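You operate a simulated robot arm through the tools that you are given. There is no shell and no other tool. Be economical: measure what you need, move in short steps, check, and stop when the job is done.

The job below is to be done with a simulated two-armed robot. You get a single attempt, and the scene is never put back.

## Task
Pick up the blue padlock from the drying rack top with one hand, pass it to the other hand and put it on the front of the packing bench.

It is judged by the outcome, as a careful person would: the job done as asked, and still so three seconds after it is handed in. It fails if anything else is knocked over, pushed out of place, dropped, spilled or broken.

## Robot
Two 7-joint arms with two-finger parallel grippers on one trunk, on a base that drives. Base frame: it is fixed to the floor where the robot stands at the start and does not move with it; the origin is under the middle of the robot, x ahead of it, y to its left, z up. Readings come in m, degrees, newtons and seconds.
The left shoulder is at the start at [0.07, 0.163, 1.245], the right one opposite. With the tool pointing down near the work surface each hand reaches from about 0.38 to 0.88 m from the robot's upright axis, wherever it stands, measured 20 degrees to its own side. Places, roughly: front of the packing bench (80x22 cm) [0.56, 3.1, 0.8]. Payload 3.43 kg a hand.
Tool frame (each hand has its own): the origin (TCP) lies between the finger pads and is the grasp point; the fingertips stand 0.034 m ahead of it; z points along the fingers, y is the line along which they close. Largest opening 0.128 m; finger width 0.024, thickness 0.012; the body of the gripper, 0.048 by 0.13 m, starts 0.096 m behind the TCP.
Orientation is told as [roll, pitch, yaw] about the base's x, y, z axes, in that order, counted from this pose: with the fingers straight down and closing along the base's y, the tool's x points along the base's -x, its y along +y and its z along -z.

## Interface
- The arms move only by the tool servo_tool. It takes "left_rows", "right_rows" or both (then of equal length, played together; a hand with none holds still); each is text: rows parted by semicolons, each of 6 numbers parted by spaces: the shift along the tool's x, y, z in m, then the turn, a rotation vector about the tool's x, y, z in degrees. In form: tx ty tz wx wy wz; .... A call has 1 to 10 rows; each row shifts and turns the commanded pose from where the row before left it, along the tool's axes as they then stand. "left_claw" and "right_claw" are, for a hand that has rows, the closure, from 0 (fully open) to 1 (shut), set as the call begins (left out, the last holds). A row lasts 0.2 s, in which the tool goes at most 0.05 m and 8.6 degrees; a call with a longer step from one row to the next is refused whole, and so is a gripper value outside its range. Where a pose cannot be reached the arm comes as near as it can. A force on the tool above 40 N (or 10 N above the force at the start of the call, whichever is more), or a blocked arm, ends the call early, and 0.2 s more pass. The fingers move at their own pace (about 0.153 m/s each) and stop on an object; they squeeze with about 40 N. The grip force told is the motor's: it shows also when the fingers shut on nothing. Time passes only in rows, and 0.2 s behind the last, so rows that do not move let the fingers close. It gives the time, the measured TCP pose, the force on the tool (base axes), the opening and the grip force at its end, in the units of the frame above (readings bear some noise), with the torque about the TCP (base axes, N m) and any sound that the robot's microphone picked up.
- Cameras (640 x 400 px; columns grow to the right, rows downward): "scene" is now at [0.1334, 0.0033, 1.4778]; the picture's right is [-0.08, -1.00, 0.00], its down [-0.63, 0.05, -0.78] and it looks along [0.77, -0.06, -0.63] (base axes); focal length 266 px, centre (320, 200). "left" rides on the left gripper at [0.076, 0.011, -0.16] in its tool frame; the picture's right is [-0.15, 0.99, 0.00], its down [-0.88, -0.13, -0.46] and it looks along [-0.45, -0.07, 0.89] (tool axes); focal length 234 px, centre (320, 200). "right" rides on the right gripper at [0.076, -0.011, -0.16] in its tool frame; the picture's right is [0.15, 0.99, 0.00], its down [-0.88, 0.13, -0.46] and it looks along [-0.45, 0.07, 0.89] (tool axes); focal length 234 px, centre (320, 200). There is no depth. A picture from a camera that has moved, and an enlarged one, comes with that camera's place and axes in the base frame and with its lens. The place of the scene camera against the robot may be out by one fixed shift of up to 0.018 m in any direction.
- get_image(camera): a new picture of that camera. It takes no simulated time.
- slide_trunk(by): slides the trunk up (or, below 0, down) by that many m; the arms and the scene camera ride with it, the base frame stays. It gives what a move gives, with no picture.
- base_move(legs): drives the robot by 1 to 6 legs, each [ahead, left, turn to the left] in m, m and degrees, along the robot's own axes; the way and the turn of a leg run together, so that a leg with both is an arc; at most 1.5 m and 180 degrees a leg. The arms and the cameras ride along, it lands a little off, and it stops where it bumps. It gives what a move gives.
- turn_head(pan, tilt): turns the head with the scene camera to pan (to the left, within 86 degrees either way) and tilt (down, from -29 to 69), counted from straight ahead of the robot. It gives what a move gives.
- close_up(camera, box): a new picture of the part [left, top, right, bottom] of that camera's present view, enlarged. It takes no simulated time.
- hand_in(): hands the job in; it is judged then, once.

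Go step by step. Nothing tells you exact positions but the pictures and the camera data: compare them with the known pose of the tool, close in by small moves and look again before you grip or let go. The budget is 120 turns and 92 pictures, counting those below and the enlarged ones. Unless the task says otherwise, let go and move clear before handing in, and close with one line.

The tools are called after "Call:" by a JSON object that holds its "name" and its "arguments". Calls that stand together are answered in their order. servo_tool: Moves the arms, as the interface text tells. Its arguments: {"type":"object","properties":{"left_rows":{"type":"string"},"left_claw":{"type":"number"},"right_rows":{"type":"string"},"right_claw":{"type":"number"}},"required":[]} The other tools are called the same way: slide_trunk (by) slides the trunk up or down; base_move (legs) drives the base; turn_head (pan, tilt) turns the head that bears the scene camera; get_image (camera) takes a picture; close_up (camera, box) takes an enlarged picture of a part of a camera's view; hand_in () hands the job in.

At the start:

```text
clock: 0.0
left_tool_pos: [0.5921, 0.2152, 1.188]
left_tcp_rot: [-0.1, 0.0, 0.0]
left_wrist_force: [-0.3, -0.9, 0.3]
left_wrist_torque: [-0.02, 0.0, 0.01]
left_gripper_width: 0.1281
left_grip_force: 0.1
right_tool_pos: [0.3293, -0.1472, 1.2867]
right_tcp_rot: [0.0, 0.0, 0.0]
right_wrist_force: [-0.9, -0.3, 0.8]
right_wrist_torque: [0.01, -0.02, -0.02]
right_gripper_width: 0.128
right_grip_force: 0.1
trunk travel left (down, up): [-0.725, 0.215]
robot x, y, heading: [-0.0026, 0.0029, 0.2]
head pan, tilt: [-4.7, 39.0]
```

scene: 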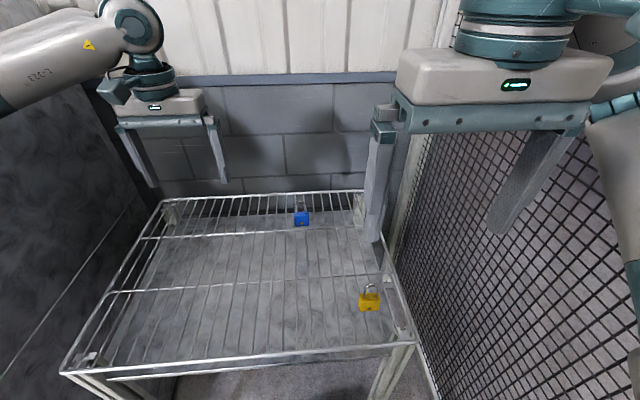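
right: 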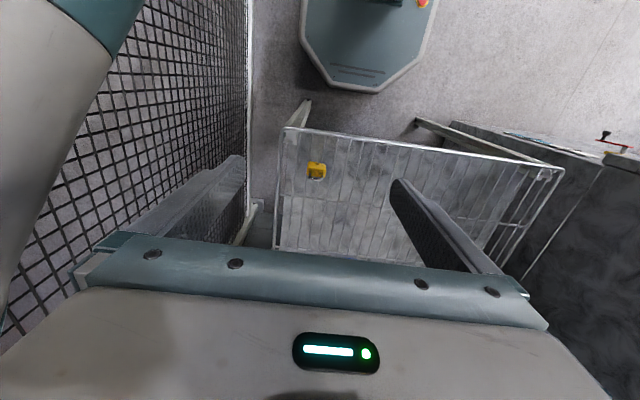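
left: 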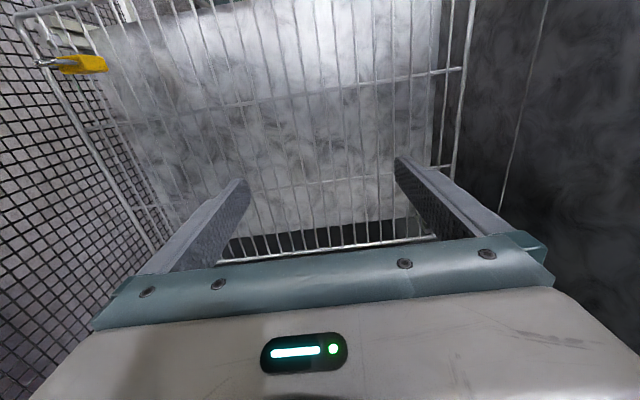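

I see a wire drying rack ahead with a blue padlock near its far edge and a yellow one nearer on the right. I take the blue one to be around [0.73, 0.02, 0.9], and look closer first.

Call:
{"name": "close_up", "arguments": {"camera": "scene", "box": [250, 170, 410, 270]}}

Call:
{"name": "close_up", "arguments": {"camera": "scene", "box": [330, 250, 450, 325]}}

```text
4.00 times, centred on (330, 220) of scene
camera zoom: at [0.1334, 0.0033, 1.4778], right [-0.08, -1.0, 0.0], down [-0.63, 0.05, -0.78], along [0.77, -0.06, -0.63], focal length 1065 px, centre (280, 120)
```

zoom: 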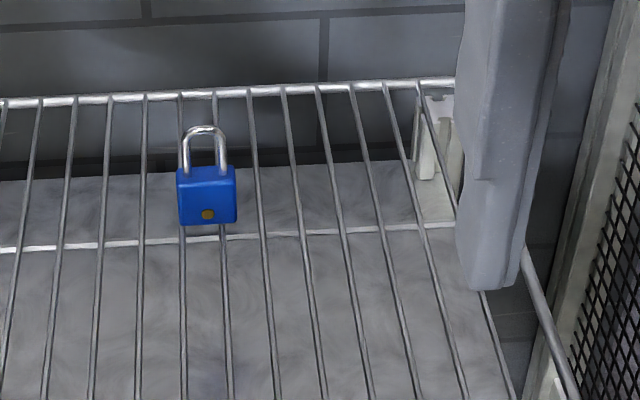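

```text
5.33 times, centred on (390, 288) of scene
camera zoom: at [0.1334, 0.0033, 1.4778], right [-0.08, -1.0, 0.0], down [-0.63, 0.05, -0.78], along [0.77, -0.06, -0.63], focal length 1420 px, centre (-53, -267)
```

zoom: 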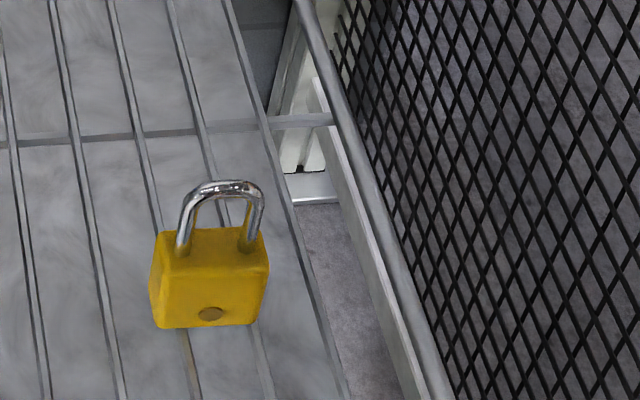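

The blue padlock stands upright with its shackle up, body about 44 mm wide along y. I plan to pick it by the shackle with the left hand and pass it in free space. First I bring the left hand nearer to look through its camera.

Call:
{"name": "servo_tool", "arguments": {"left_rows": "-0.01 -0.032 0.006 0 0 0;-0.01 -0.032 0.006 0 0 0;-0.01 -0.032 0.006 0 0 0;-0.01 -0.032 0.006 0 0 0;-0.01 -0.032 0.006 0 0 0;-0.01 -0.035 0.006 0 0 0;0 0 0 0 0 0", "left_claw": 0}}

Call:
{"name": "get_image", "arguments": {"camera": "left"}}

Call:
{"name": "get_image", "arguments": {"camera": "scene"}}

```text
clock: 1.6
left_tool_pos: [0.6526, 0.0203, 1.1524]
left_tcp_rot: [-0.1, 0.0, 0.1]
left_wrist_force: [0.1, 0.3, 0.2]
left_wrist_torque: [0.0, 0.0, 0.01]
left_gripper_width: 0.1279
left_grip_force: 0.2
right_tool_pos: [0.3283, -0.1475, 1.286]
right_tcp_rot: [0.0, 0.0, 0.0]
right_wrist_force: [0.3, 0.2, -0.3]
right_wrist_torque: [-0.02, 0.03, -0.01]
right_gripper_width: 0.1282
right_grip_force: 0.1
trunk travel left (down, up): [-0.725, 0.215]
robot x, y, heading: [0.0025, 0.0021, 0.1]
head pan, tilt: [-4.7, 39.0]
```

```text
86 pictures are left
camera left: at [0.5763, 0.0319, 1.3118], right [0.15, 0.99, 0.0], down [0.88, -0.13, 0.46], along [0.45, -0.07, -0.89], focal length 234 px, centre (320, 200)
```

left: 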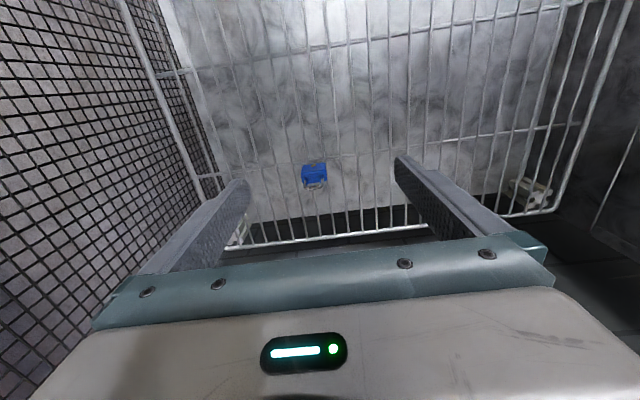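

```text
85 pictures are left
camera scene: at [0.1333, 0.0043, 1.4778], right [-0.08, -1.0, 0.0], down [-0.63, 0.05, -0.78], along [0.77, -0.06, -0.63], focal length 266 px, centre (320, 200)
```

scene: 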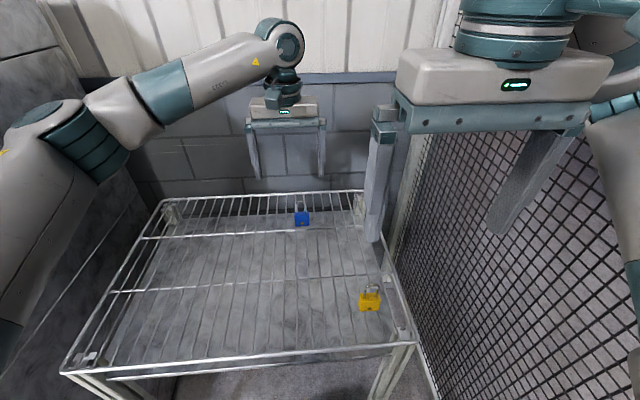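

Call:
{"name": "close_up", "arguments": {"camera": "left", "box": [260, 140, 380, 215]}}

Call:
{"name": "close_up", "arguments": {"camera": "scene", "box": [270, 190, 334, 230]}}

```text
5.33 times, centred on (320, 178) of left
camera zoom: at [0.5763, 0.0319, 1.3118], right [0.15, 0.99, 0.0], down [0.88, -0.13, 0.46], along [0.45, -0.07, -0.89], focal length 1249 px, centre (320, 320)
```

zoom: 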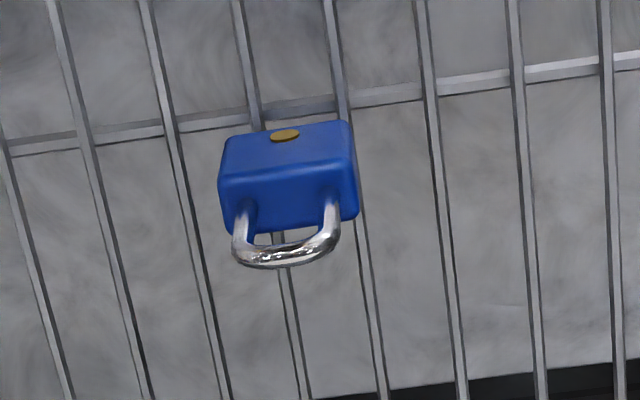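

```text
10.00 times, centred on (302, 210) of scene
camera zoom: at [0.1333, 0.0043, 1.4778], right [-0.08, -1.0, 0.0], down [-0.63, 0.05, -0.78], along [0.77, -0.06, -0.63], focal length 2663 px, centre (500, 100)
```

zoom: 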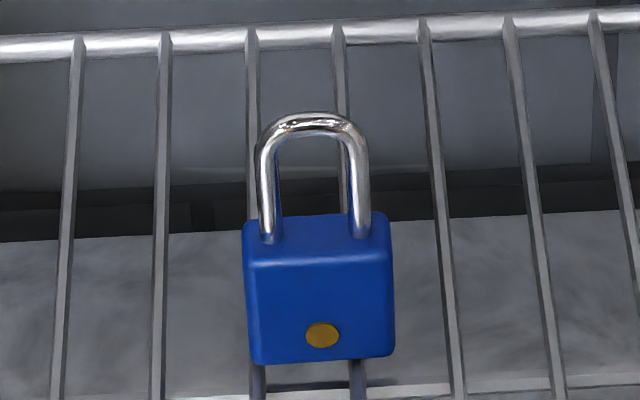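

The lock's body is centred about [0.715, 0.0], its top at z≈0.953 and the shackle top near 0.99, squarely aligned with the hand. I move over it and check.

Call:
{"name": "servo_tool", "arguments": {"left_rows": "-0.02 -0.007 0.027 0 0 0;-0.02 -0.007 0.027 0 0 0;-0.02 -0.006 0.028 0 0 0;0 0 0 0 0 0"}}

Call:
{"name": "get_image", "arguments": {"camera": "left"}}

Call:
{"name": "close_up", "arguments": {"camera": "scene", "box": [240, 110, 368, 230]}}

```text
clock: 2.6
left_tool_pos: [0.712, 0.0023, 1.0707]
left_tcp_rot: [0.0, 0.1, 0.2]
left_wrist_force: [-1.0, -1.1, 0.2]
left_wrist_torque: [0.0, -0.01, 0.01]
left_gripper_width: 0.1282
left_grip_force: 0.1
right_tool_pos: [0.3291, -0.1476, 1.2861]
right_tcp_rot: [-0.1, 0.0, 0.0]
right_wrist_force: [-0.6, -0.3, 0.0]
right_wrist_torque: [-0.02, -0.02, 0.0]
right_gripper_width: 0.1279
right_grip_force: 0.0
trunk travel left (down, up): [-0.725, 0.215]
robot x, y, heading: [0.0006, -0.0004, -0.3]
head pan, tilt: [-4.7, 39.0]
```

```text
82 pictures are left
camera left: at [0.6361, 0.0141, 1.2305], right [0.15, 0.99, 0.0], down [0.88, -0.13, 0.46], along [0.45, -0.07, -0.89], focal length 234 px, centre (320, 200)
```

left: 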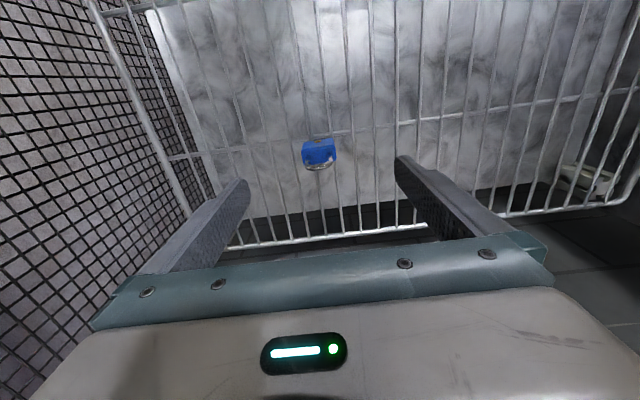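

```text
3.33 times, centred on (304, 170) of scene
camera zoom: at [0.1332, 0.0034, 1.4778], right [-0.08, -1.0, 0.0], down [-0.63, 0.05, -0.78], along [0.77, -0.06, -0.63], focal length 888 px, centre (373, 300)
```

zoom: 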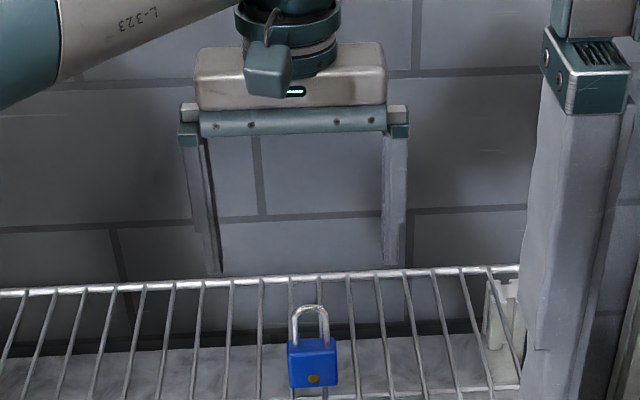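

The hand is nearly over the lock; I enlarge the wrist view to fix the last offset.

Call:
{"name": "close_up", "arguments": {"camera": "left", "box": [220, 110, 420, 235]}}

```text
3.20 times, centred on (320, 172) of left
camera zoom: at [0.6361, 0.0141, 1.2305], right [0.15, 0.99, 0.0], down [0.88, -0.13, 0.46], along [0.45, -0.07, -0.89], focal length 749 px, centre (320, 288)
```

zoom: 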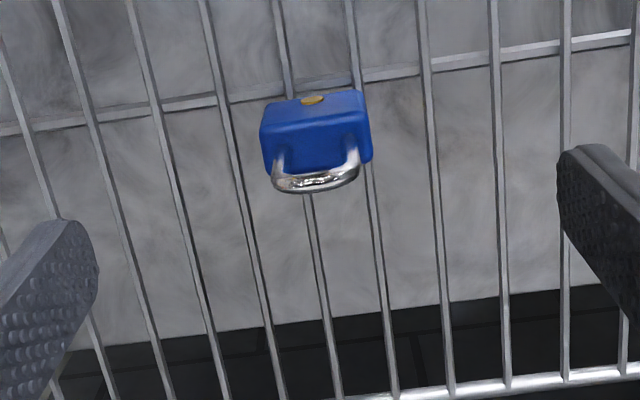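

Both views agree on [0.715, 0.000]. I descend so the fingertips stop just above the lock's body, then look before closing.

Call:
{"name": "servo_tool", "arguments": {"left_rows": "-0.001 -0.001 0.027 0 0 0;-0.001 -0.001 0.027 0 0 0;-0.001 0 0.026 0 0 0;0 0 0 0 0 0"}}

Call:
{"name": "close_up", "arguments": {"camera": "left", "box": [220, 110, 420, 235]}}

Call:
{"name": "close_up", "arguments": {"camera": "scene", "box": [250, 160, 362, 230]}}

```text
clock: 3.6
left_tool_pos: [0.7139, -0.0018, 0.9908]
left_tcp_rot: [0.0, -0.1, 0.2]
left_wrist_force: [-0.7, -0.5, 0.5]
left_wrist_torque: [0.0, -0.05, 0.01]
left_gripper_width: 0.1281
left_grip_force: 0.1
right_tool_pos: [0.3291, -0.1486, 1.2854]
right_tcp_rot: [0.0, 0.0, 0.0]
right_wrist_force: [0.3, -0.3, 0.0]
right_wrist_torque: [-0.03, 0.02, 0.01]
right_gripper_width: 0.128
right_grip_force: 0.0
trunk travel left (down, up): [-0.725, 0.215]
robot x, y, heading: [0.0003, 0.0013, 0.3]
head pan, tilt: [-4.7, 39.0]
```

```text
3.20 times, centred on (320, 172) of left
camera zoom: at [0.6372, 0.0103, 1.1503], right [0.15, 0.99, 0.0], down [0.88, -0.13, 0.46], along [0.45, -0.07, -0.89], focal length 749 px, centre (320, 288)
```

zoom: 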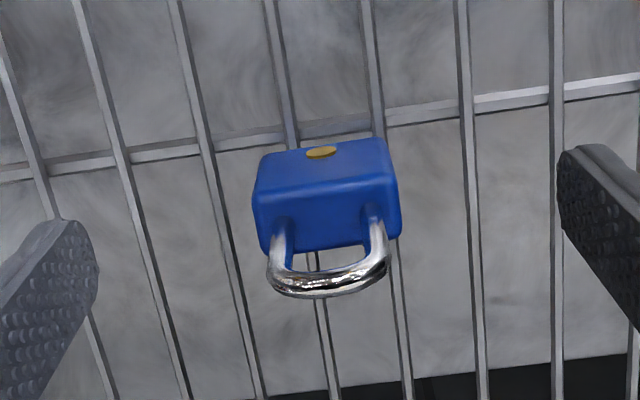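

```text
5.71 times, centred on (306, 195) of scene
camera zoom: at [0.1334, 0.0031, 1.4778], right [-0.08, -1.0, 0.0], down [-0.63, 0.05, -0.78], along [0.77, -0.06, -0.63], focal length 1522 px, centre (400, 229)
```

zoom: 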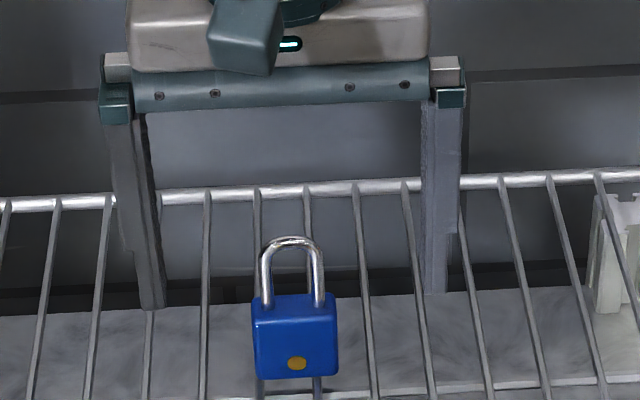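

The shackle sits centred between the fingers with the tips at the body's top; I close now.

Call:
{"name": "servo_tool", "arguments": {"left_rows": "0 0 0 0 0 0;0 0 0 0 0 0;0 0 0 0 0 0;0 0 0 0 0 0", "left_claw": 1}}

Call:
{"name": "close_up", "arguments": {"camera": "left", "box": [220, 110, 420, 235]}}

Call:
{"name": "close_up", "arguments": {"camera": "scene", "box": [250, 160, 362, 230]}}

```text
clock: 4.6
left_tool_pos: [0.7134, -0.0015, 0.9915]
left_tcp_rot: [0.0, -0.1, 0.1]
left_wrist_force: [-1.0, 0.0, 0.0]
left_wrist_torque: [0.02, -0.01, -0.01]
left_gripper_width: 0.0319
left_grip_force: 39.9
right_tool_pos: [0.3308, -0.1492, 1.2867]
right_tcp_rot: [-0.1, 0.0, 0.1]
right_wrist_force: [0.4, 0.1, 0.8]
right_wrist_torque: [0.02, 0.01, 0.03]
right_gripper_width: 0.1279
right_grip_force: 0.0
trunk travel left (down, up): [-0.725, 0.215]
robot x, y, heading: [-0.0025, 0.0008, -0.1]
head pan, tilt: [-4.7, 39.0]
```

```text
3.20 times, centred on (320, 172) of left
camera zoom: at [0.6373, 0.0103, 1.1502], right [0.15, 0.99, 0.0], down [0.88, -0.13, 0.46], along [0.45, -0.07, -0.89], focal length 749 px, centre (320, 288)
```

zoom: 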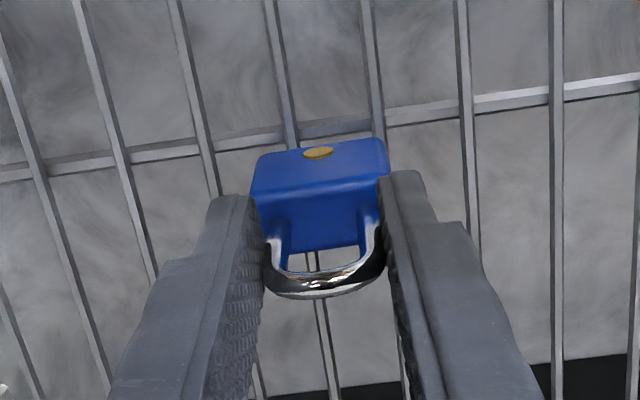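

```text
5.71 times, centred on (306, 195) of scene
camera zoom: at [0.1336, 0.0032, 1.4777], right [-0.08, -1.0, 0.0], down [-0.63, 0.05, -0.78], along [0.77, -0.06, -0.63], focal length 1522 px, centre (400, 229)
```

zoom: 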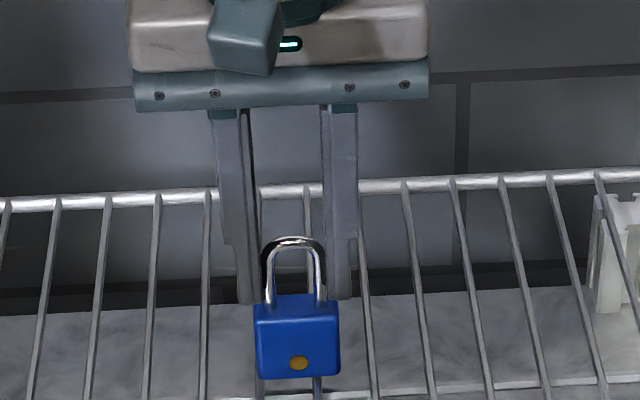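

The shackle is held at 32 mm with full grip force. I lift straight up and check that the lock comes along.

Call:
{"name": "servo_tool", "arguments": {"left_rows": "0 0 -0.01 0 0 0;0 0 -0.03 0 0 0;0 0 -0.04 0 0 0;0 0 -0.04 0 0 0;0 0 -0.04 0 0 0;0 0 -0.04 0 0 0;0 0 0 0 0 0"}}

Call:
{"name": "get_image", "arguments": {"camera": "scene"}}

Call:
{"name": "get_image", "arguments": {"camera": "left"}}

```text
clock: 6.2
left_tool_pos: [0.7167, -0.0046, 1.1901]
left_tcp_rot: [0.0, 0.1, -0.1]
left_wrist_force: [-0.3, 0.1, -1.1]
left_wrist_torque: [-0.01, 0.02, -0.03]
left_gripper_width: 0.0318
left_grip_force: 39.7
right_tool_pos: [0.3305, -0.1473, 1.287]
right_tcp_rot: [0.0, 0.2, 0.1]
right_wrist_force: [0.4, -0.5, -0.2]
right_wrist_torque: [0.01, 0.03, 0.01]
right_gripper_width: 0.1282
right_grip_force: 0.0
trunk travel left (down, up): [-0.725, 0.215]
robot x, y, heading: [-0.0003, -0.002, -0.1]
head pan, tilt: [-4.7, 39.0]
```

```text
75 pictures are left
camera scene: at [0.1342, 0.0037, 1.4777], right [-0.08, -1.0, 0.0], down [-0.63, 0.05, -0.78], along [0.77, -0.06, -0.63], focal length 266 px, centre (320, 200)
```

scene: 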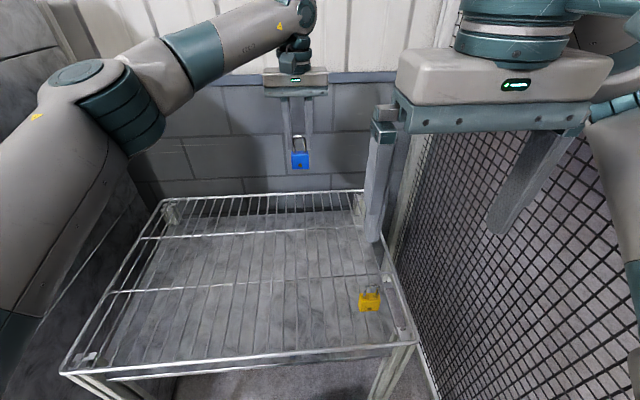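

```text
74 pictures are left
camera left: at [0.6394, 0.0072, 1.35], right [0.15, 0.99, 0.0], down [0.88, -0.13, 0.45], along [0.45, -0.07, -0.89], focal length 234 px, centre (320, 200)
```

left: 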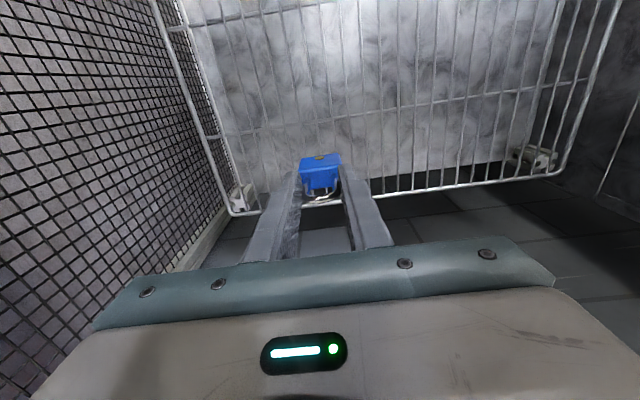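

The lock is lifted cleanly. I bring the left hand back toward the body and look to both sides before driving.

Call:
{"name": "servo_tool", "arguments": {"left_rows": "0.025 0.035 -0.01 0 0 0;0.025 0.035 -0.01 0 0 0;0.025 0.035 -0.01 0 0 0;0.025 0.035 -0.01 0 0 0;0.025 0.035 -0.01 0 0 0;0 0 0 0 0 0"}}

Call:
{"name": "turn_head", "arguments": {"pan": 80, "tilt": 25}}

Call:
{"name": "get_image", "arguments": {"camera": "scene"}}

Call:
{"name": "turn_head", "arguments": {"pan": -80, "tilt": 25}}

Call:
{"name": "get_image", "arguments": {"camera": "scene"}}

```text
clock: 7.6
left_tool_pos: [0.5887, 0.1701, 1.2393]
left_tcp_rot: [0.1, 0.2, -0.1]
left_wrist_force: [0.8, -0.5, -0.4]
left_wrist_torque: [0.05, 0.0, -0.03]
left_gripper_width: 0.032
left_grip_force: 39.9
right_tool_pos: [0.3307, -0.148, 1.286]
right_tcp_rot: [0.1, 0.1, 0.1]
right_wrist_force: [0.4, 0.3, 0.0]
right_wrist_torque: [0.05, 0.01, 0.01]
right_gripper_width: 0.128
right_grip_force: 0.0
trunk travel left (down, up): [-0.725, 0.215]
robot x, y, heading: [0.0022, -0.0006, -0.2]
head pan, tilt: [-4.7, 39.0]
```

```text
clock: 9.2
left_tool_pos: [0.5892, 0.1719, 1.2392]
left_tcp_rot: [0.0, 0.1, 0.2]
left_wrist_force: [-0.3, -0.3, 0.0]
left_wrist_torque: [0.0, 0.01, 0.0]
left_gripper_width: 0.0321
left_grip_force: 40.0
right_tool_pos: [0.3283, -0.1483, 1.2862]
right_tcp_rot: [0.1, 0.1, -0.1]
right_wrist_force: [-0.6, 0.0, -0.3]
right_wrist_torque: [0.02, 0.0, -0.01]
right_gripper_width: 0.1277
right_grip_force: 0.0
trunk travel left (down, up): [-0.725, 0.215]
robot x, y, heading: [0.0007, -0.0011, 0.1]
head pan, tilt: [80.0, 25.0]
```

```text
73 pictures are left
camera scene: at [0.0643, 0.1009, 1.4996], right [0.98, -0.17, 0.0], down [-0.07, -0.42, -0.91], along [0.16, 0.89, -0.42], focal length 266 px, centre (320, 200)
```

scene: 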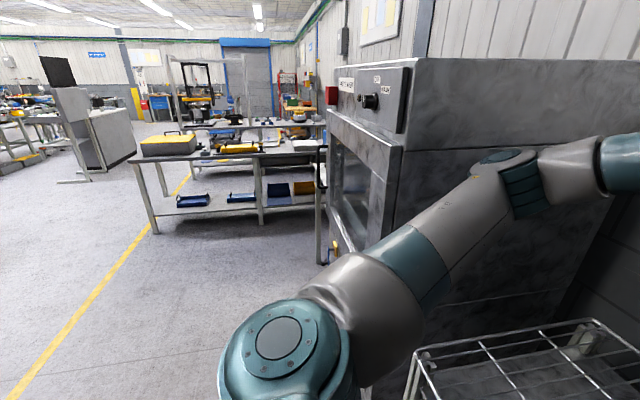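

```text
clock: 11.7
left_tool_pos: [0.5887, 0.1726, 1.2391]
left_tcp_rot: [0.0, 0.1, 0.2]
left_wrist_force: [0.0, 0.0, -0.8]
left_wrist_torque: [-0.01, 0.02, -0.02]
left_gripper_width: 0.0319
left_grip_force: 40.0
right_tool_pos: [0.3293, -0.1481, 1.2867]
right_tcp_rot: [0.1, -0.1, 0.0]
right_wrist_force: [0.2, 0.0, -0.5]
right_wrist_torque: [-0.02, -0.02, 0.01]
right_gripper_width: 0.1281
right_grip_force: 0.1
trunk travel left (down, up): [-0.725, 0.215]
robot x, y, heading: [-0.0038, -0.0009, -0.0]
head pan, tilt: [-80.0, 25.0]
```

```text
72 pictures are left
camera scene: at [0.0643, -0.0805, 1.4997], right [-0.98, -0.17, 0.0], down [-0.07, 0.42, -0.91], along [0.16, -0.89, -0.42], focal length 266 px, centre (320, 200)
```

scene: 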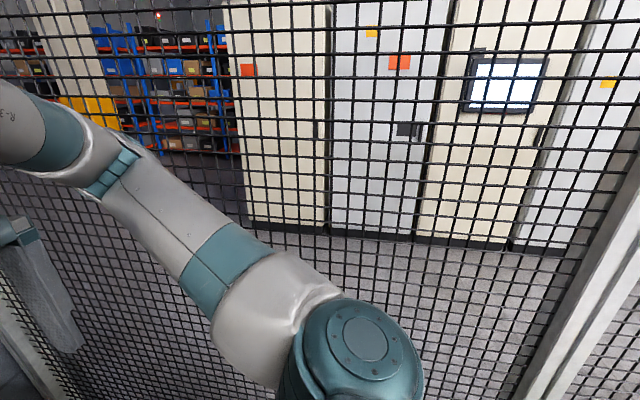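

The fence is close on the right and an oven on the left, with benches beyond. I back straight out 0.6 m into free space, then look ahead and left.

Call:
{"name": "base_move", "arguments": {"legs": [[-0.6, 0, 0]]}}

Call:
{"name": "turn_head", "arguments": {"pan": 60, "tilt": 20}}

Call:
{"name": "get_image", "arguments": {"camera": "scene"}}

Call:
{"name": "turn_head", "arguments": {"pan": 0, "tilt": 30}}

Call:
{"name": "get_image", "arguments": {"camera": "scene"}}

```text
clock: 15.1
left_tool_pos: [-0.0074, 0.1645, 1.2383]
left_tcp_rot: [0.0, 0.1, -1.4]
left_wrist_force: [-0.9, 0.1, -1.3]
left_wrist_torque: [0.03, -0.03, -0.01]
left_gripper_width: 0.032
left_grip_force: 40.4
right_tool_pos: [-0.273, -0.1479, 1.2867]
right_tcp_rot: [-0.1, 0.1, -1.5]
right_wrist_force: [-0.5, 0.4, -0.3]
right_wrist_torque: [0.02, -0.01, -0.01]
right_gripper_width: 0.128
right_grip_force: 0.0
trunk travel left (down, up): [-0.725, 0.215]
robot x, y, heading: [-0.6011, 0.0046, -1.5]
head pan, tilt: [-80.0, 25.0]
```

```text
clock: 17.3
left_tool_pos: [-0.0078, 0.1647, 1.2379]
left_tcp_rot: [0.0, 0.0, -1.4]
left_wrist_force: [-0.8, 0.0, -0.6]
left_wrist_torque: [-0.01, -0.01, 0.01]
left_gripper_width: 0.0321
left_grip_force: 40.7
right_tool_pos: [-0.2751, -0.1474, 1.2861]
right_tcp_rot: [-0.1, 0.1, -1.5]
right_wrist_force: [0.0, -0.2, -0.3]
right_wrist_torque: [0.01, 0.0, 0.01]
right_gripper_width: 0.1281
right_grip_force: 0.0
trunk travel left (down, up): [-0.725, 0.215]
robot x, y, heading: [-0.6016, 0.0064, -1.6]
head pan, tilt: [60.0, 20.0]
```

```text
71 pictures are left
camera scene: at [-0.5038, 0.0961, 1.5077], right [0.85, -0.52, 0.0], down [-0.18, -0.29, -0.94], along [0.49, 0.8, -0.34], focal length 266 px, centre (320, 200)
```

scene: 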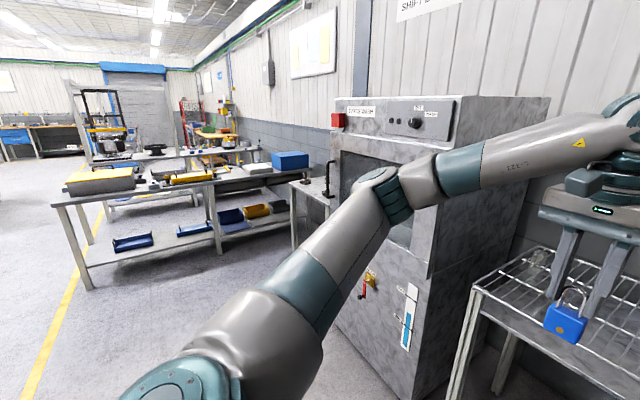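

```text
clock: 18.6
left_tool_pos: [-0.0065, 0.1655, 1.239]
left_tcp_rot: [0.0, 0.0, -1.5]
left_wrist_force: [0.1, -0.1, -1.1]
left_wrist_torque: [-0.02, 0.02, 0.01]
left_gripper_width: 0.032
left_grip_force: 39.8
right_tool_pos: [-0.2753, -0.1484, 1.2864]
right_tcp_rot: [0.0, 0.0, -1.5]
right_wrist_force: [0.8, -0.2, 0.8]
right_wrist_torque: [-0.04, -0.02, -0.03]
right_gripper_width: 0.1282
right_grip_force: 0.1
trunk travel left (down, up): [-0.725, 0.215]
robot x, y, heading: [-0.5982, 0.0048, -1.3]
head pan, tilt: [0.0, 30.0]
```

```text
70 pictures are left
camera scene: at [-0.462, 0.0145, 1.4917], right [-0.02, -1.0, 0.0], down [-0.5, 0.01, -0.87], along [0.87, -0.02, -0.5], focal length 266 px, centre (320, 200)
```

scene: 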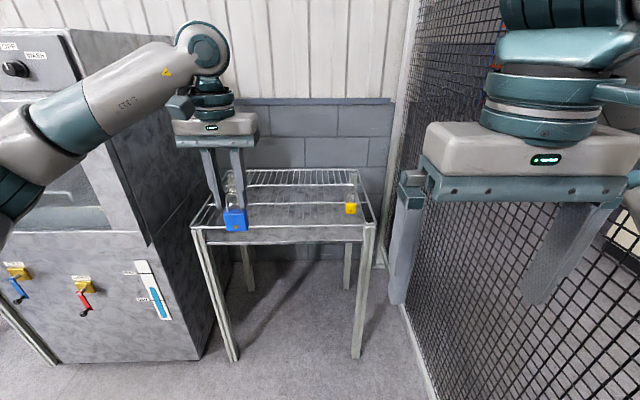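

The lock hangs securely and there is free space here for the pass. I bring the right hand forward and the left hand to the middle, lower.

Call:
{"name": "servo_tool", "arguments": {"left_rows": "0 -0.017 0.017 0 0 0;0 -0.017 0.017 0 0 0;0 -0.017 0.017 0 0 0;0 -0.017 0.017 0 0 0;0 -0.017 0.017 0 0 0;0 -0.017 0.017 0 0 0;0 -0.017 0.017 0 0 0;0 -0.017 0.017 0 0 0;0 0 0 0 0 0", "right_rows": "-0.041 -0.006 0 0 0 0;-0.041 -0.006 0 0 0 0;-0.041 -0.006 0 0 0 0;-0.041 -0.006 0 0 0 0;-0.041 -0.006 0 0 0 0;-0.041 -0.006 0 0 0 0;-0.041 -0.006 0 0 0 0;-0.041 -0.006 0 0 0 0;0 0 0 0 0 0", "right_claw": 0}}

Call:
{"name": "get_image", "arguments": {"camera": "scene"}}

```text
clock: 20.6
left_tool_pos: [-0.013, 0.0324, 1.1027]
left_tcp_rot: [0.0, 0.0, -1.3]
left_wrist_force: [-0.2, -0.8, -1.6]
left_wrist_torque: [-0.04, 0.0, -0.01]
left_gripper_width: 0.0321
left_grip_force: 40.1
right_tool_pos: [0.0503, -0.2049, 1.2915]
right_tcp_rot: [0.0, 0.0, -1.5]
right_wrist_force: [-0.7, 0.7, 0.7]
right_wrist_torque: [-0.04, -0.02, 0.03]
right_gripper_width: 0.128
right_grip_force: 0.0
trunk travel left (down, up): [-0.725, 0.215]
robot x, y, heading: [-0.6027, 0.0056, -1.5]
head pan, tilt: [0.0, 30.0]
```

```text
69 pictures are left
camera scene: at [-0.4624, 0.0162, 1.4917], right [-0.03, -1.0, 0.0], down [-0.5, 0.01, -0.87], along [0.87, -0.02, -0.5], focal length 266 px, centre (320, 200)
```

scene: 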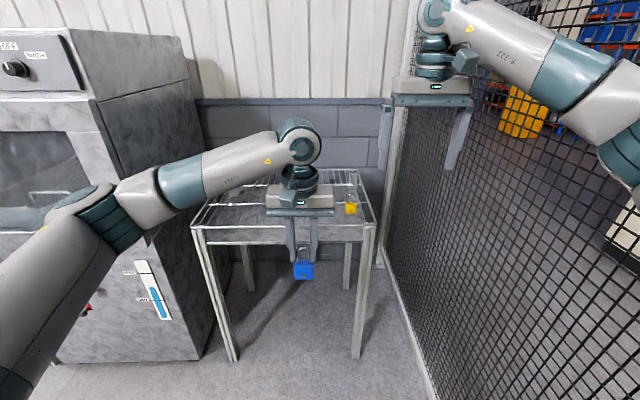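

Both hands are placed for the pass. Now I tip the left hand so its fingers point forward and the lock lies flat, face up.

Call:
{"name": "servo_tool", "arguments": {"left_rows": "0 0 0 0 -8.5 0;0 0 0 0 -8.5 0;0 0 0 0 -8.5 0;0 0 0 0 -8.5 0;0 0 0 0 -8.5 0;0 0 0 0 -8.5 0;0 0 0 0 0 0"}}

Call:
{"name": "get_image", "arguments": {"camera": "scene"}}

```text
clock: 22.2
left_tool_pos: [-0.0102, 0.03, 1.1025]
left_tcp_rot: [-0.2, -51.0, -1.2]
left_wrist_force: [-0.4, 0.2, 0.7]
left_wrist_torque: [0.0, 0.0, 0.0]
left_gripper_width: 0.0002
left_grip_force: 32.8
right_tool_pos: [0.0503, -0.2073, 1.2914]
right_tcp_rot: [0.0, -0.1, -1.5]
right_wrist_force: [0.8, 0.1, -1.1]
right_wrist_torque: [-0.02, 0.0, 0.01]
right_gripper_width: 0.1279
right_grip_force: 0.1
trunk travel left (down, up): [-0.725, 0.215]
robot x, y, heading: [-0.5982, 0.0077, -1.5]
head pan, tilt: [0.0, 30.0]
```

```text
68 pictures are left
camera scene: at [-0.462, 0.0145, 1.4917], right [-0.03, -1.0, 0.0], down [-0.5, 0.01, -0.87], along [0.87, -0.02, -0.5], focal length 266 px, centre (320, 200)
```

scene: 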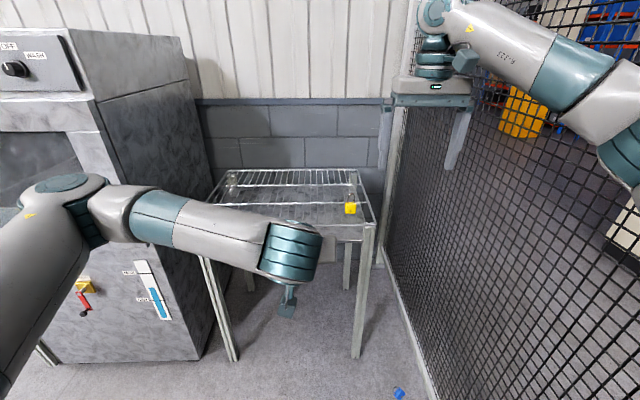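

The left grip reads empty: the lock slipped out during the tilt and now lies on the floor near [0.19, -0.39]. I set the left hand upright again and look at the lock closely.

Call:
{"name": "servo_tool", "arguments": {"left_rows": "0 0 0 0 8.5 0;0 0 0 0 8.5 0;0 0 0 0 8.5 0;0 0 0 0 8.5 0;0 0 0 0 8.5 0;0 0 0 0 8.5 0;0.02 0.04 -0.02 0 0 0;0.02 0.04 -0.02 0 0 0;0.02 0.04 -0.02 0 0 0;0.02 0.04 -0.02 0 0 0", "left_claw": 0}}

Call:
{"name": "turn_head", "arguments": {"pan": -20, "tilt": 55}}

Call:
{"name": "get_image", "arguments": {"camera": "scene"}}

```text
clock: 24.4
left_tool_pos: [-0.0892, 0.1919, 1.1817]
left_tcp_rot: [-0.1, 0.0, -1.4]
left_wrist_force: [-0.1, 0.2, 0.3]
left_wrist_torque: [-0.05, 0.0, 0.04]
left_gripper_width: 0.128
left_grip_force: 0.1
right_tool_pos: [0.0486, -0.2049, 1.2931]
right_tcp_rot: [-0.1, 0.0, -1.5]
right_wrist_force: [-0.1, 0.6, 0.5]
right_wrist_torque: [0.01, 0.01, 0.01]
right_gripper_width: 0.1281
right_grip_force: 0.0
trunk travel left (down, up): [-0.725, 0.215]
robot x, y, heading: [-0.5993, 0.0072, -1.3]
head pan, tilt: [0.0, 30.0]
```

```text
clock: 25.3
left_tool_pos: [-0.0884, 0.1887, 1.1823]
left_tcp_rot: [0.0, 0.0, -1.4]
left_wrist_force: [0.2, -0.2, -0.3]
left_wrist_torque: [0.0, 0.01, -0.02]
left_gripper_width: 0.1278
left_grip_force: 0.1
right_tool_pos: [0.0505, -0.2072, 1.2912]
right_tcp_rot: [0.1, 0.0, -1.5]
right_wrist_force: [-0.2, 0.1, -0.3]
right_wrist_torque: [0.02, -0.01, 0.0]
right_gripper_width: 0.128
right_grip_force: 0.2
trunk travel left (down, up): [-0.725, 0.215]
robot x, y, heading: [-0.5982, 0.0085, -1.5]
head pan, tilt: [-20.0, 55.0]
```

```text
67 pictures are left
camera scene: at [-0.4851, -0.01, 1.4557], right [-0.37, -0.93, 0.0], down [-0.76, 0.3, -0.57], along [0.53, -0.21, -0.82], focal length 266 px, centre (320, 200)
```

scene: 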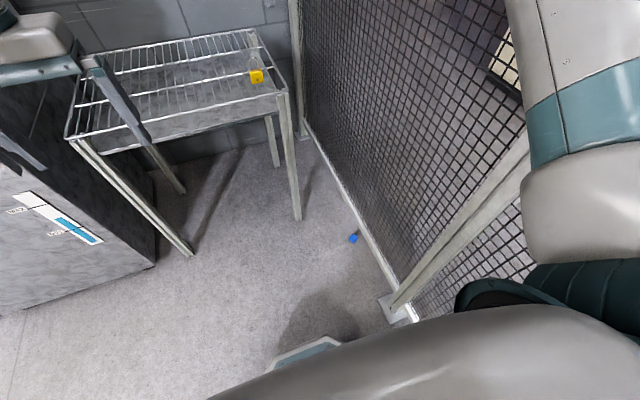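

Call:
{"name": "close_up", "arguments": {"camera": "scene", "box": [322, 218, 386, 258]}}

```text
10.00 times, centred on (354, 238) of scene
camera zoom: at [-0.4851, -0.01, 1.4557], right [-0.37, -0.93, 0.0], down [-0.76, 0.3, -0.57], along [0.53, -0.21, -0.82], focal length 2663 px, centre (-20, -180)
```

zoom: 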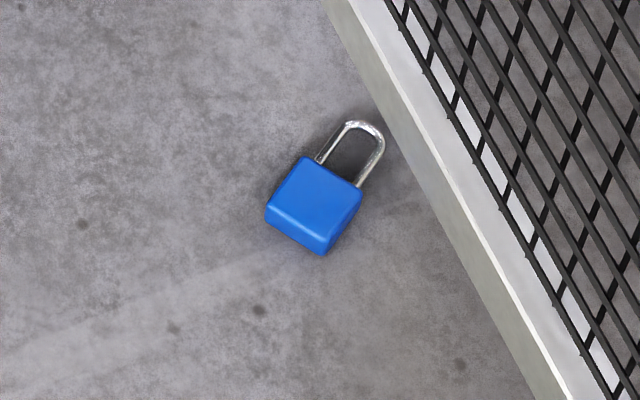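

The lock lies flat at about [0.11, -0.46] with its shackle toward the fence. I will pick it by the body edges this time; first I retract the right hand, then drive to face it at a safe distance from the fence.

Call:
{"name": "servo_tool", "arguments": {"right_rows": "0.041 0.004 0 0 0 0;0.041 0.004 0 0 0 0;0.041 0.004 0 0 0 0;0.041 0.004 0 0 0 0;0.041 0.004 0 0 0 0;0.041 0.004 0 0 0 0;0.041 0.004 0 0 0 0;0.041 0.004 0 0 0 0;0 0 0 0 0 0"}}

Call:
{"name": "base_move", "arguments": {"legs": [[0.35, 0.12, 0], [0, 0, -56.5]]}}

Call:
{"name": "turn_head", "arguments": {"pan": 0, "tilt": 60}}

Call:
{"name": "get_image", "arguments": {"camera": "scene"}}

```text
clock: 27.5
left_tool_pos: [-0.1004, 0.2035, 1.1849]
left_tcp_rot: [-0.9, -0.4, -1.4]
left_wrist_force: [0.0, 0.1, 0.1]
left_wrist_torque: [-0.05, 0.03, -0.01]
left_gripper_width: 0.1279
left_grip_force: 0.0
right_tool_pos: [-0.2905, -0.1466, 1.2917]
right_tcp_rot: [-1.0, -0.5, -1.2]
right_wrist_force: [0.8, -0.2, 0.1]
right_wrist_torque: [-0.05, 0.01, 0.02]
right_gripper_width: 0.1278
right_grip_force: 0.0
trunk travel left (down, up): [-0.725, 0.215]
robot x, y, heading: [-0.603, 0.0083, -1.9]
head pan, tilt: [-20.0, 55.0]
stopped in row 9 (right hand): the arm was blocked; the commanded pose is now the measured one
```

```text
clock: 31.2
left_tool_pos: [0.3078, 0.102, 1.1831]
left_tcp_rot: [-0.8, -0.3, -24.9]
left_wrist_force: [0.2, 1.2, -0.2]
left_wrist_torque: [-0.02, -0.05, 0.04]
left_gripper_width: 0.128
left_grip_force: 0.0
right_tool_pos: [-0.0054, -0.1382, 1.2888]
right_tcp_rot: [-1.7, -0.2, -23.0]
right_wrist_force: [0.2, -0.2, 0.0]
right_wrist_torque: [0.03, -0.01, 0.03]
right_gripper_width: 0.1281
right_grip_force: 0.1
trunk travel left (down, up): [-0.725, 0.215]
robot x, y, heading: [-0.2355, 0.123, -24.8]
head pan, tilt: [-20.0, 55.0]
stopped in leg 2: the robot was blocked; the commanded pose is now the measured one
```

```text
clock: 32.1
left_tool_pos: [0.311, 0.0997, 1.1805]
left_tcp_rot: [-1.2, -0.2, -25.2]
left_wrist_force: [-0.6, -1.0, 0.0]
left_wrist_torque: [0.01, 0.01, -0.03]
left_gripper_width: 0.1281
left_grip_force: 0.0
right_tool_pos: [-0.0026, -0.136, 1.2886]
right_tcp_rot: [-1.7, 0.0, -23.5]
right_wrist_force: [0.4, -0.3, -0.7]
right_wrist_torque: [0.02, -0.02, 0.02]
right_gripper_width: 0.1283
right_grip_force: 0.0
trunk travel left (down, up): [-0.725, 0.215]
robot x, y, heading: [-0.2357, 0.1241, -25.1]
head pan, tilt: [0.0, 60.0]
```

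```text
65 pictures are left
camera scene: at [-0.1257, 0.1064, 1.45], right [-0.43, -0.9, 0.02], down [-0.79, 0.36, -0.5], along [0.45, -0.23, -0.86], focal length 266 px, centre (320, 200)
```

scene: 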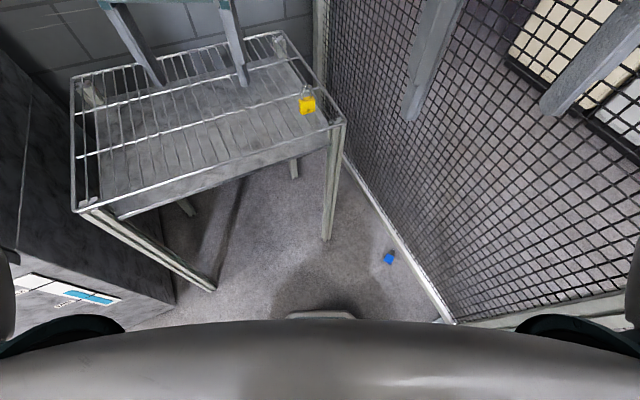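

The robot was blocked while turning, probably the right elbow touching the fence. I turn back left to free it and look to the right.

Call:
{"name": "base_move", "arguments": {"legs": [[0, 0, 18]]}}

Call:
{"name": "turn_head", "arguments": {"pan": -60, "tilt": 30}}

Call:
{"name": "get_image", "arguments": {"camera": "scene"}}

```text
clock: 33.5
left_tool_pos: [0.2936, 0.2432, 1.1825]
left_tcp_rot: [0.0, 0.1, -7.7]
left_wrist_force: [0.0, 0.1, 0.5]
left_wrist_torque: [0.0, 0.0, -0.01]
left_gripper_width: 0.1278
left_grip_force: 0.1
right_tool_pos: [0.0661, -0.0812, 1.2835]
right_tcp_rot: [-0.6, 0.2, -6.2]
right_wrist_force: [0.0, 0.1, 1.0]
right_wrist_torque: [-0.04, -0.02, 0.0]
right_gripper_width: 0.128
right_grip_force: 0.1
trunk travel left (down, up): [-0.725, 0.215]
robot x, y, heading: [-0.2371, 0.1234, -7.9]
head pan, tilt: [0.0, 60.0]
```

```text
clock: 34.8
left_tool_pos: [0.2946, 0.2423, 1.1821]
left_tcp_rot: [0.0, 0.0, -7.8]
left_wrist_force: [0.8, -0.4, -0.9]
left_wrist_torque: [-0.04, -0.01, -0.02]
left_gripper_width: 0.128
left_grip_force: 0.1
right_tool_pos: [0.0667, -0.081, 1.2836]
right_tcp_rot: [-0.4, 0.2, -6.2]
right_wrist_force: [0.3, 0.5, -0.2]
right_wrist_torque: [-0.01, 0.01, -0.03]
right_gripper_width: 0.1279
right_grip_force: 0.0
trunk travel left (down, up): [-0.725, 0.215]
robot x, y, heading: [-0.234, 0.1172, -7.7]
head pan, tilt: [-60.0, 30.0]
```

```text
64 pictures are left
camera scene: at [-0.1534, 0.04, 1.4917], right [-0.93, -0.38, 0.0], down [-0.19, 0.46, -0.87], along [0.33, -0.8, -0.5], focal length 266 px, centre (320, 200)
```

scene: 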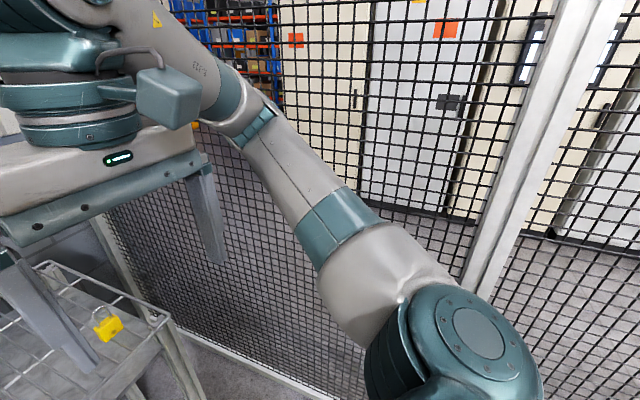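

The fence looks undisturbed; the retracted right elbow sticks out far. I will back off, turn to face the fence squarely from further away, and then shift toward the lock.

Call:
{"name": "base_move", "arguments": {"legs": [[-0.231, 0.1, 0], [0, 0, -82]]}}

Call:
{"name": "turn_head", "arguments": {"pan": 10, "tilt": 40}}

Call:
{"name": "get_image", "arguments": {"camera": "scene"}}

```text
clock: 40.1
left_tool_pos: [-0.2584, -0.2551, 1.1814]
left_tcp_rot: [0.0, 0.1, -89.8]
left_wrist_force: [0.1, -0.4, -0.5]
left_wrist_torque: [0.01, 0.0, 0.01]
left_gripper_width: 0.1281
left_grip_force: 0.1
right_tool_pos: [-0.6114, -0.0753, 1.2841]
right_tcp_rot: [-0.4, 0.2, -88.5]
right_wrist_force: [-0.5, -0.8, 0.1]
right_wrist_torque: [0.02, 0.0, 0.01]
right_gripper_width: 0.1283
right_grip_force: 0.1
trunk travel left (down, up): [-0.725, 0.215]
robot x, y, heading: [-0.4518, 0.2507, -89.9]
head pan, tilt: [-60.0, 30.0]
```

```text
clock: 41.5
left_tool_pos: [-0.2583, -0.2555, 1.1814]
left_tcp_rot: [0.0, 0.2, -89.8]
left_wrist_force: [-1.2, 0.4, 0.5]
left_wrist_torque: [-0.02, 0.0, 0.03]
left_gripper_width: 0.1281
left_grip_force: 0.1
right_tool_pos: [-0.6118, -0.075, 1.2843]
right_tcp_rot: [-0.5, 0.1, -88.5]
right_wrist_force: [0.8, -0.7, 0.3]
right_wrist_torque: [0.0, -0.02, -0.01]
right_gripper_width: 0.128
right_grip_force: 0.1
trunk travel left (down, up): [-0.725, 0.215]
robot x, y, heading: [-0.452, 0.2479, -89.7]
head pan, tilt: [10.0, 40.0]
```

```text
63 pictures are left
camera scene: at [-0.44, 0.1271, 1.4763], right [-0.98, -0.18, 0.0], down [-0.11, 0.63, -0.77], along [0.13, -0.75, -0.64], focal length 266 px, centre (320, 200)
```

scene: 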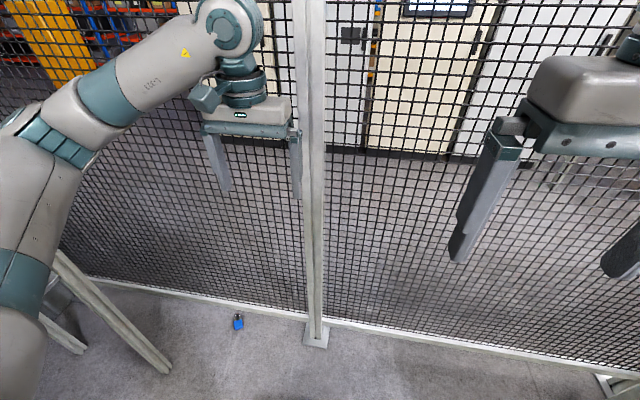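

The lock's position [0.113, -0.466] is confirmed. I shift sideways so it lies in reach of the left hand, then lower the trunk in stages.

Call:
{"name": "base_move", "arguments": {"legs": [[0.07, 0.2, 0]]}}

Call:
{"name": "slide_trunk", "arguments": {"by": -0.3}}

Call:
{"name": "turn_head", "arguments": {"pan": 35, "tilt": 35}}

Call:
{"name": "get_image", "arguments": {"camera": "scene"}}

```text
clock: 43.2
left_tool_pos: [-0.0566, -0.3246, 1.1828]
left_tcp_rot: [0.0, 0.2, -89.7]
left_wrist_force: [-0.2, 0.2, 0.1]
left_wrist_torque: [0.01, -0.02, 0.01]
left_gripper_width: 0.1279
left_grip_force: 0.1
right_tool_pos: [-0.4099, -0.1444, 1.2842]
right_tcp_rot: [-0.5, 0.2, -88.3]
right_wrist_force: [0.7, -0.2, -0.2]
right_wrist_torque: [-0.01, 0.01, -0.03]
right_gripper_width: 0.1278
right_grip_force: 0.1
trunk travel left (down, up): [-0.725, 0.215]
robot x, y, heading: [-0.2543, 0.1825, -89.8]
head pan, tilt: [10.0, 40.0]
```

```text
clock: 46.2
left_tool_pos: [-0.0554, -0.3237, 0.8813]
left_tcp_rot: [-0.1, 0.2, -89.7]
left_wrist_force: [0.6, -0.2, 0.5]
left_wrist_torque: [0.01, 0.01, -0.01]
left_gripper_width: 0.1279
left_grip_force: 0.0
right_tool_pos: [-0.4082, -0.1445, 0.9846]
right_tcp_rot: [-0.4, 0.1, -88.2]
right_wrist_force: [-0.1, -0.8, 0.2]
right_wrist_torque: [0.0, -0.03, 0.01]
right_gripper_width: 0.1279
right_grip_force: 0.1
trunk travel left (down, up): [-0.425, 0.515]
robot x, y, heading: [-0.2505, 0.1812, -89.5]
head pan, tilt: [10.0, 40.0]
```

```text
clock: 47.1
left_tool_pos: [-0.0554, -0.3258, 0.8828]
left_tcp_rot: [0.0, 0.1, -89.7]
left_wrist_force: [-0.3, 0.4, -0.1]
left_wrist_torque: [0.01, 0.0, 0.02]
left_gripper_width: 0.1279
left_grip_force: 0.0
right_tool_pos: [-0.4091, -0.1452, 0.9841]
right_tcp_rot: [-0.4, 0.2, -88.3]
right_wrist_force: [0.0, -0.1, 0.3]
right_wrist_torque: [0.0, 0.01, -0.01]
right_gripper_width: 0.1279
right_grip_force: 0.1
trunk travel left (down, up): [-0.425, 0.515]
robot x, y, heading: [-0.2492, 0.1796, -90.0]
head pan, tilt: [35.0, 35.0]
```

```text
62 pictures are left
camera scene: at [-0.2018, 0.0694, 1.1839], right [-0.82, -0.58, 0.0], down [-0.33, 0.47, -0.82], along [0.47, -0.67, -0.57], focal length 266 px, centre (320, 200)
```

scene: 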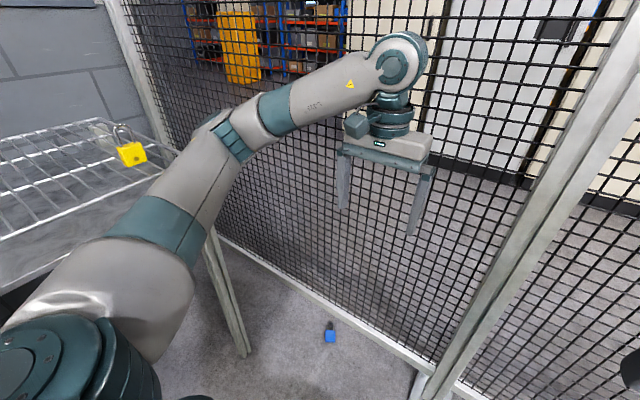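

The elbow has about 10 cm clearance to the rack corner. I lower further and look again.

Call:
{"name": "slide_trunk", "arguments": {"by": -0.3}}

Call:
{"name": "get_image", "arguments": {"camera": "scene"}}

Call:
{"name": "get_image", "arguments": {"camera": "left"}}

```text
clock: 50.1
left_tool_pos: [-0.0554, -0.3247, 0.5808]
left_tcp_rot: [0.0, 0.1, -89.7]
left_wrist_force: [-0.6, 0.3, -0.1]
left_wrist_torque: [-0.02, 0.04, 0.0]
left_gripper_width: 0.1279
left_grip_force: 0.0
right_tool_pos: [-0.408, -0.1447, 0.6842]
right_tcp_rot: [-0.3, 0.2, -88.3]
right_wrist_force: [-0.2, 0.5, 0.9]
right_wrist_torque: [0.0, -0.02, 0.0]
right_gripper_width: 0.1281
right_grip_force: 0.0
trunk travel left (down, up): [-0.125, 0.815]
robot x, y, heading: [-0.2515, 0.1794, -89.9]
head pan, tilt: [35.0, 35.0]
```

```text
61 pictures are left
camera scene: at [-0.2017, 0.0696, 0.884], right [-0.82, -0.58, 0.0], down [-0.33, 0.47, -0.82], along [0.47, -0.67, -0.57], focal length 266 px, centre (320, 200)
```

scene: 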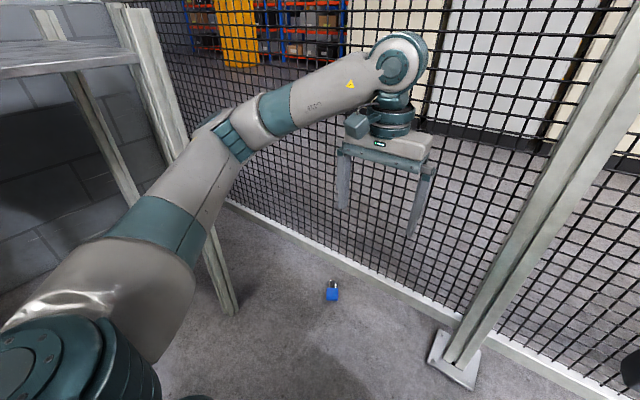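

```text
60 pictures are left
camera left: at [-0.045, -0.2488, 0.7419], right [0.99, -0.14, 0.0], down [-0.13, -0.88, 0.45], along [-0.06, -0.45, -0.89], focal length 234 px, centre (320, 200)
```

left: 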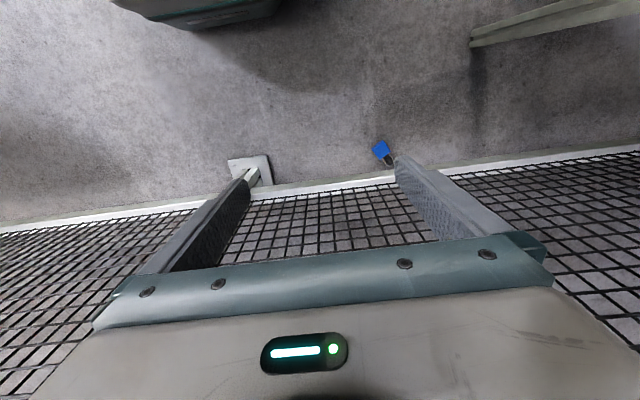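

All views agree on the lock at about [0.117, -0.467]. I bring the left hand over it, still high, and check clearance.

Call:
{"name": "servo_tool", "arguments": {"left_rows": "-0.0117 0.0187 0.03 0 0 0;-0.0117 0.0187 0.03 0 0 0;-0.0117 0.0187 0.03 0 0 0;-0.0117 0.0187 0.03 0 0 0;-0.0117 0.0187 0.03 0 0 0;-0.0117 0.0187 0.03 0 0 0;-0.0117 0.0187 0.03 0 0 0;-0.0117 0.0187 0.03 0 0 0;-0.0117 0.0187 0.03 0 0 0;0 0 0 0 0 0"}}

Call:
{"name": "get_image", "arguments": {"camera": "scene"}}

Call:
{"name": "get_image", "arguments": {"camera": "left"}}

```text
clock: 52.3
left_tool_pos: [0.1189, -0.4289, 0.3111]
left_tcp_rot: [0.0, 0.1, -89.7]
left_wrist_force: [-0.4, 0.4, 0.1]
left_wrist_torque: [0.0, 0.03, 0.03]
left_gripper_width: 0.1279
left_grip_force: 0.0
right_tool_pos: [-0.4086, -0.1455, 0.6841]
right_tcp_rot: [-0.4, 0.3, -88.3]
right_wrist_force: [-0.2, 0.3, 0.0]
right_wrist_torque: [-0.01, 0.03, -0.03]
right_gripper_width: 0.1281
right_grip_force: 0.1
trunk travel left (down, up): [-0.125, 0.815]
robot x, y, heading: [-0.2502, 0.1787, -89.6]
head pan, tilt: [35.0, 35.0]
```

```text
59 pictures are left
camera scene: at [-0.2016, 0.0695, 0.8839], right [-0.82, -0.58, 0.0], down [-0.33, 0.47, -0.82], along [0.47, -0.67, -0.57], focal length 266 px, centre (320, 200)
```

scene: 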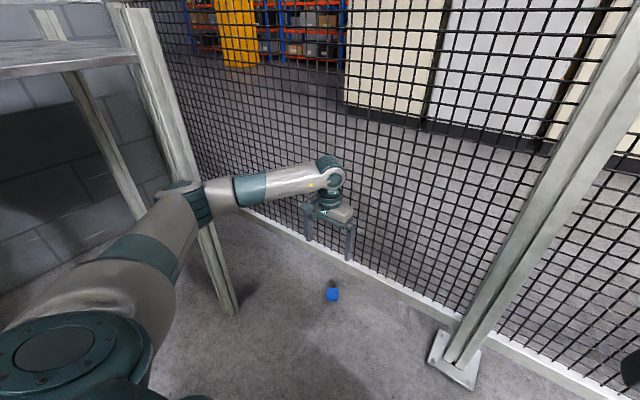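

```text
58 pictures are left
camera left: at [0.1277, -0.354, 0.4709], right [0.99, -0.14, 0.0], down [-0.13, -0.88, 0.45], along [-0.06, -0.45, -0.89], focal length 234 px, centre (320, 200)
```

left: 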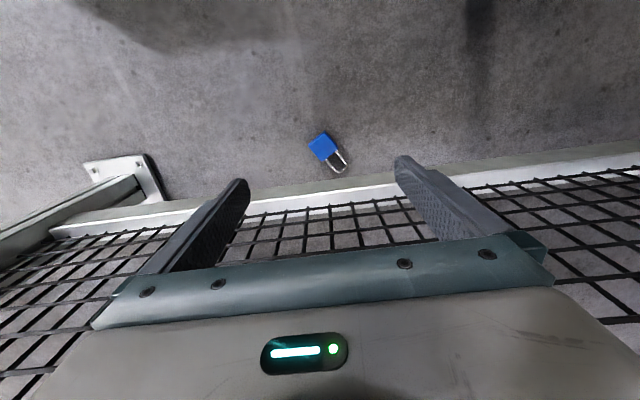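

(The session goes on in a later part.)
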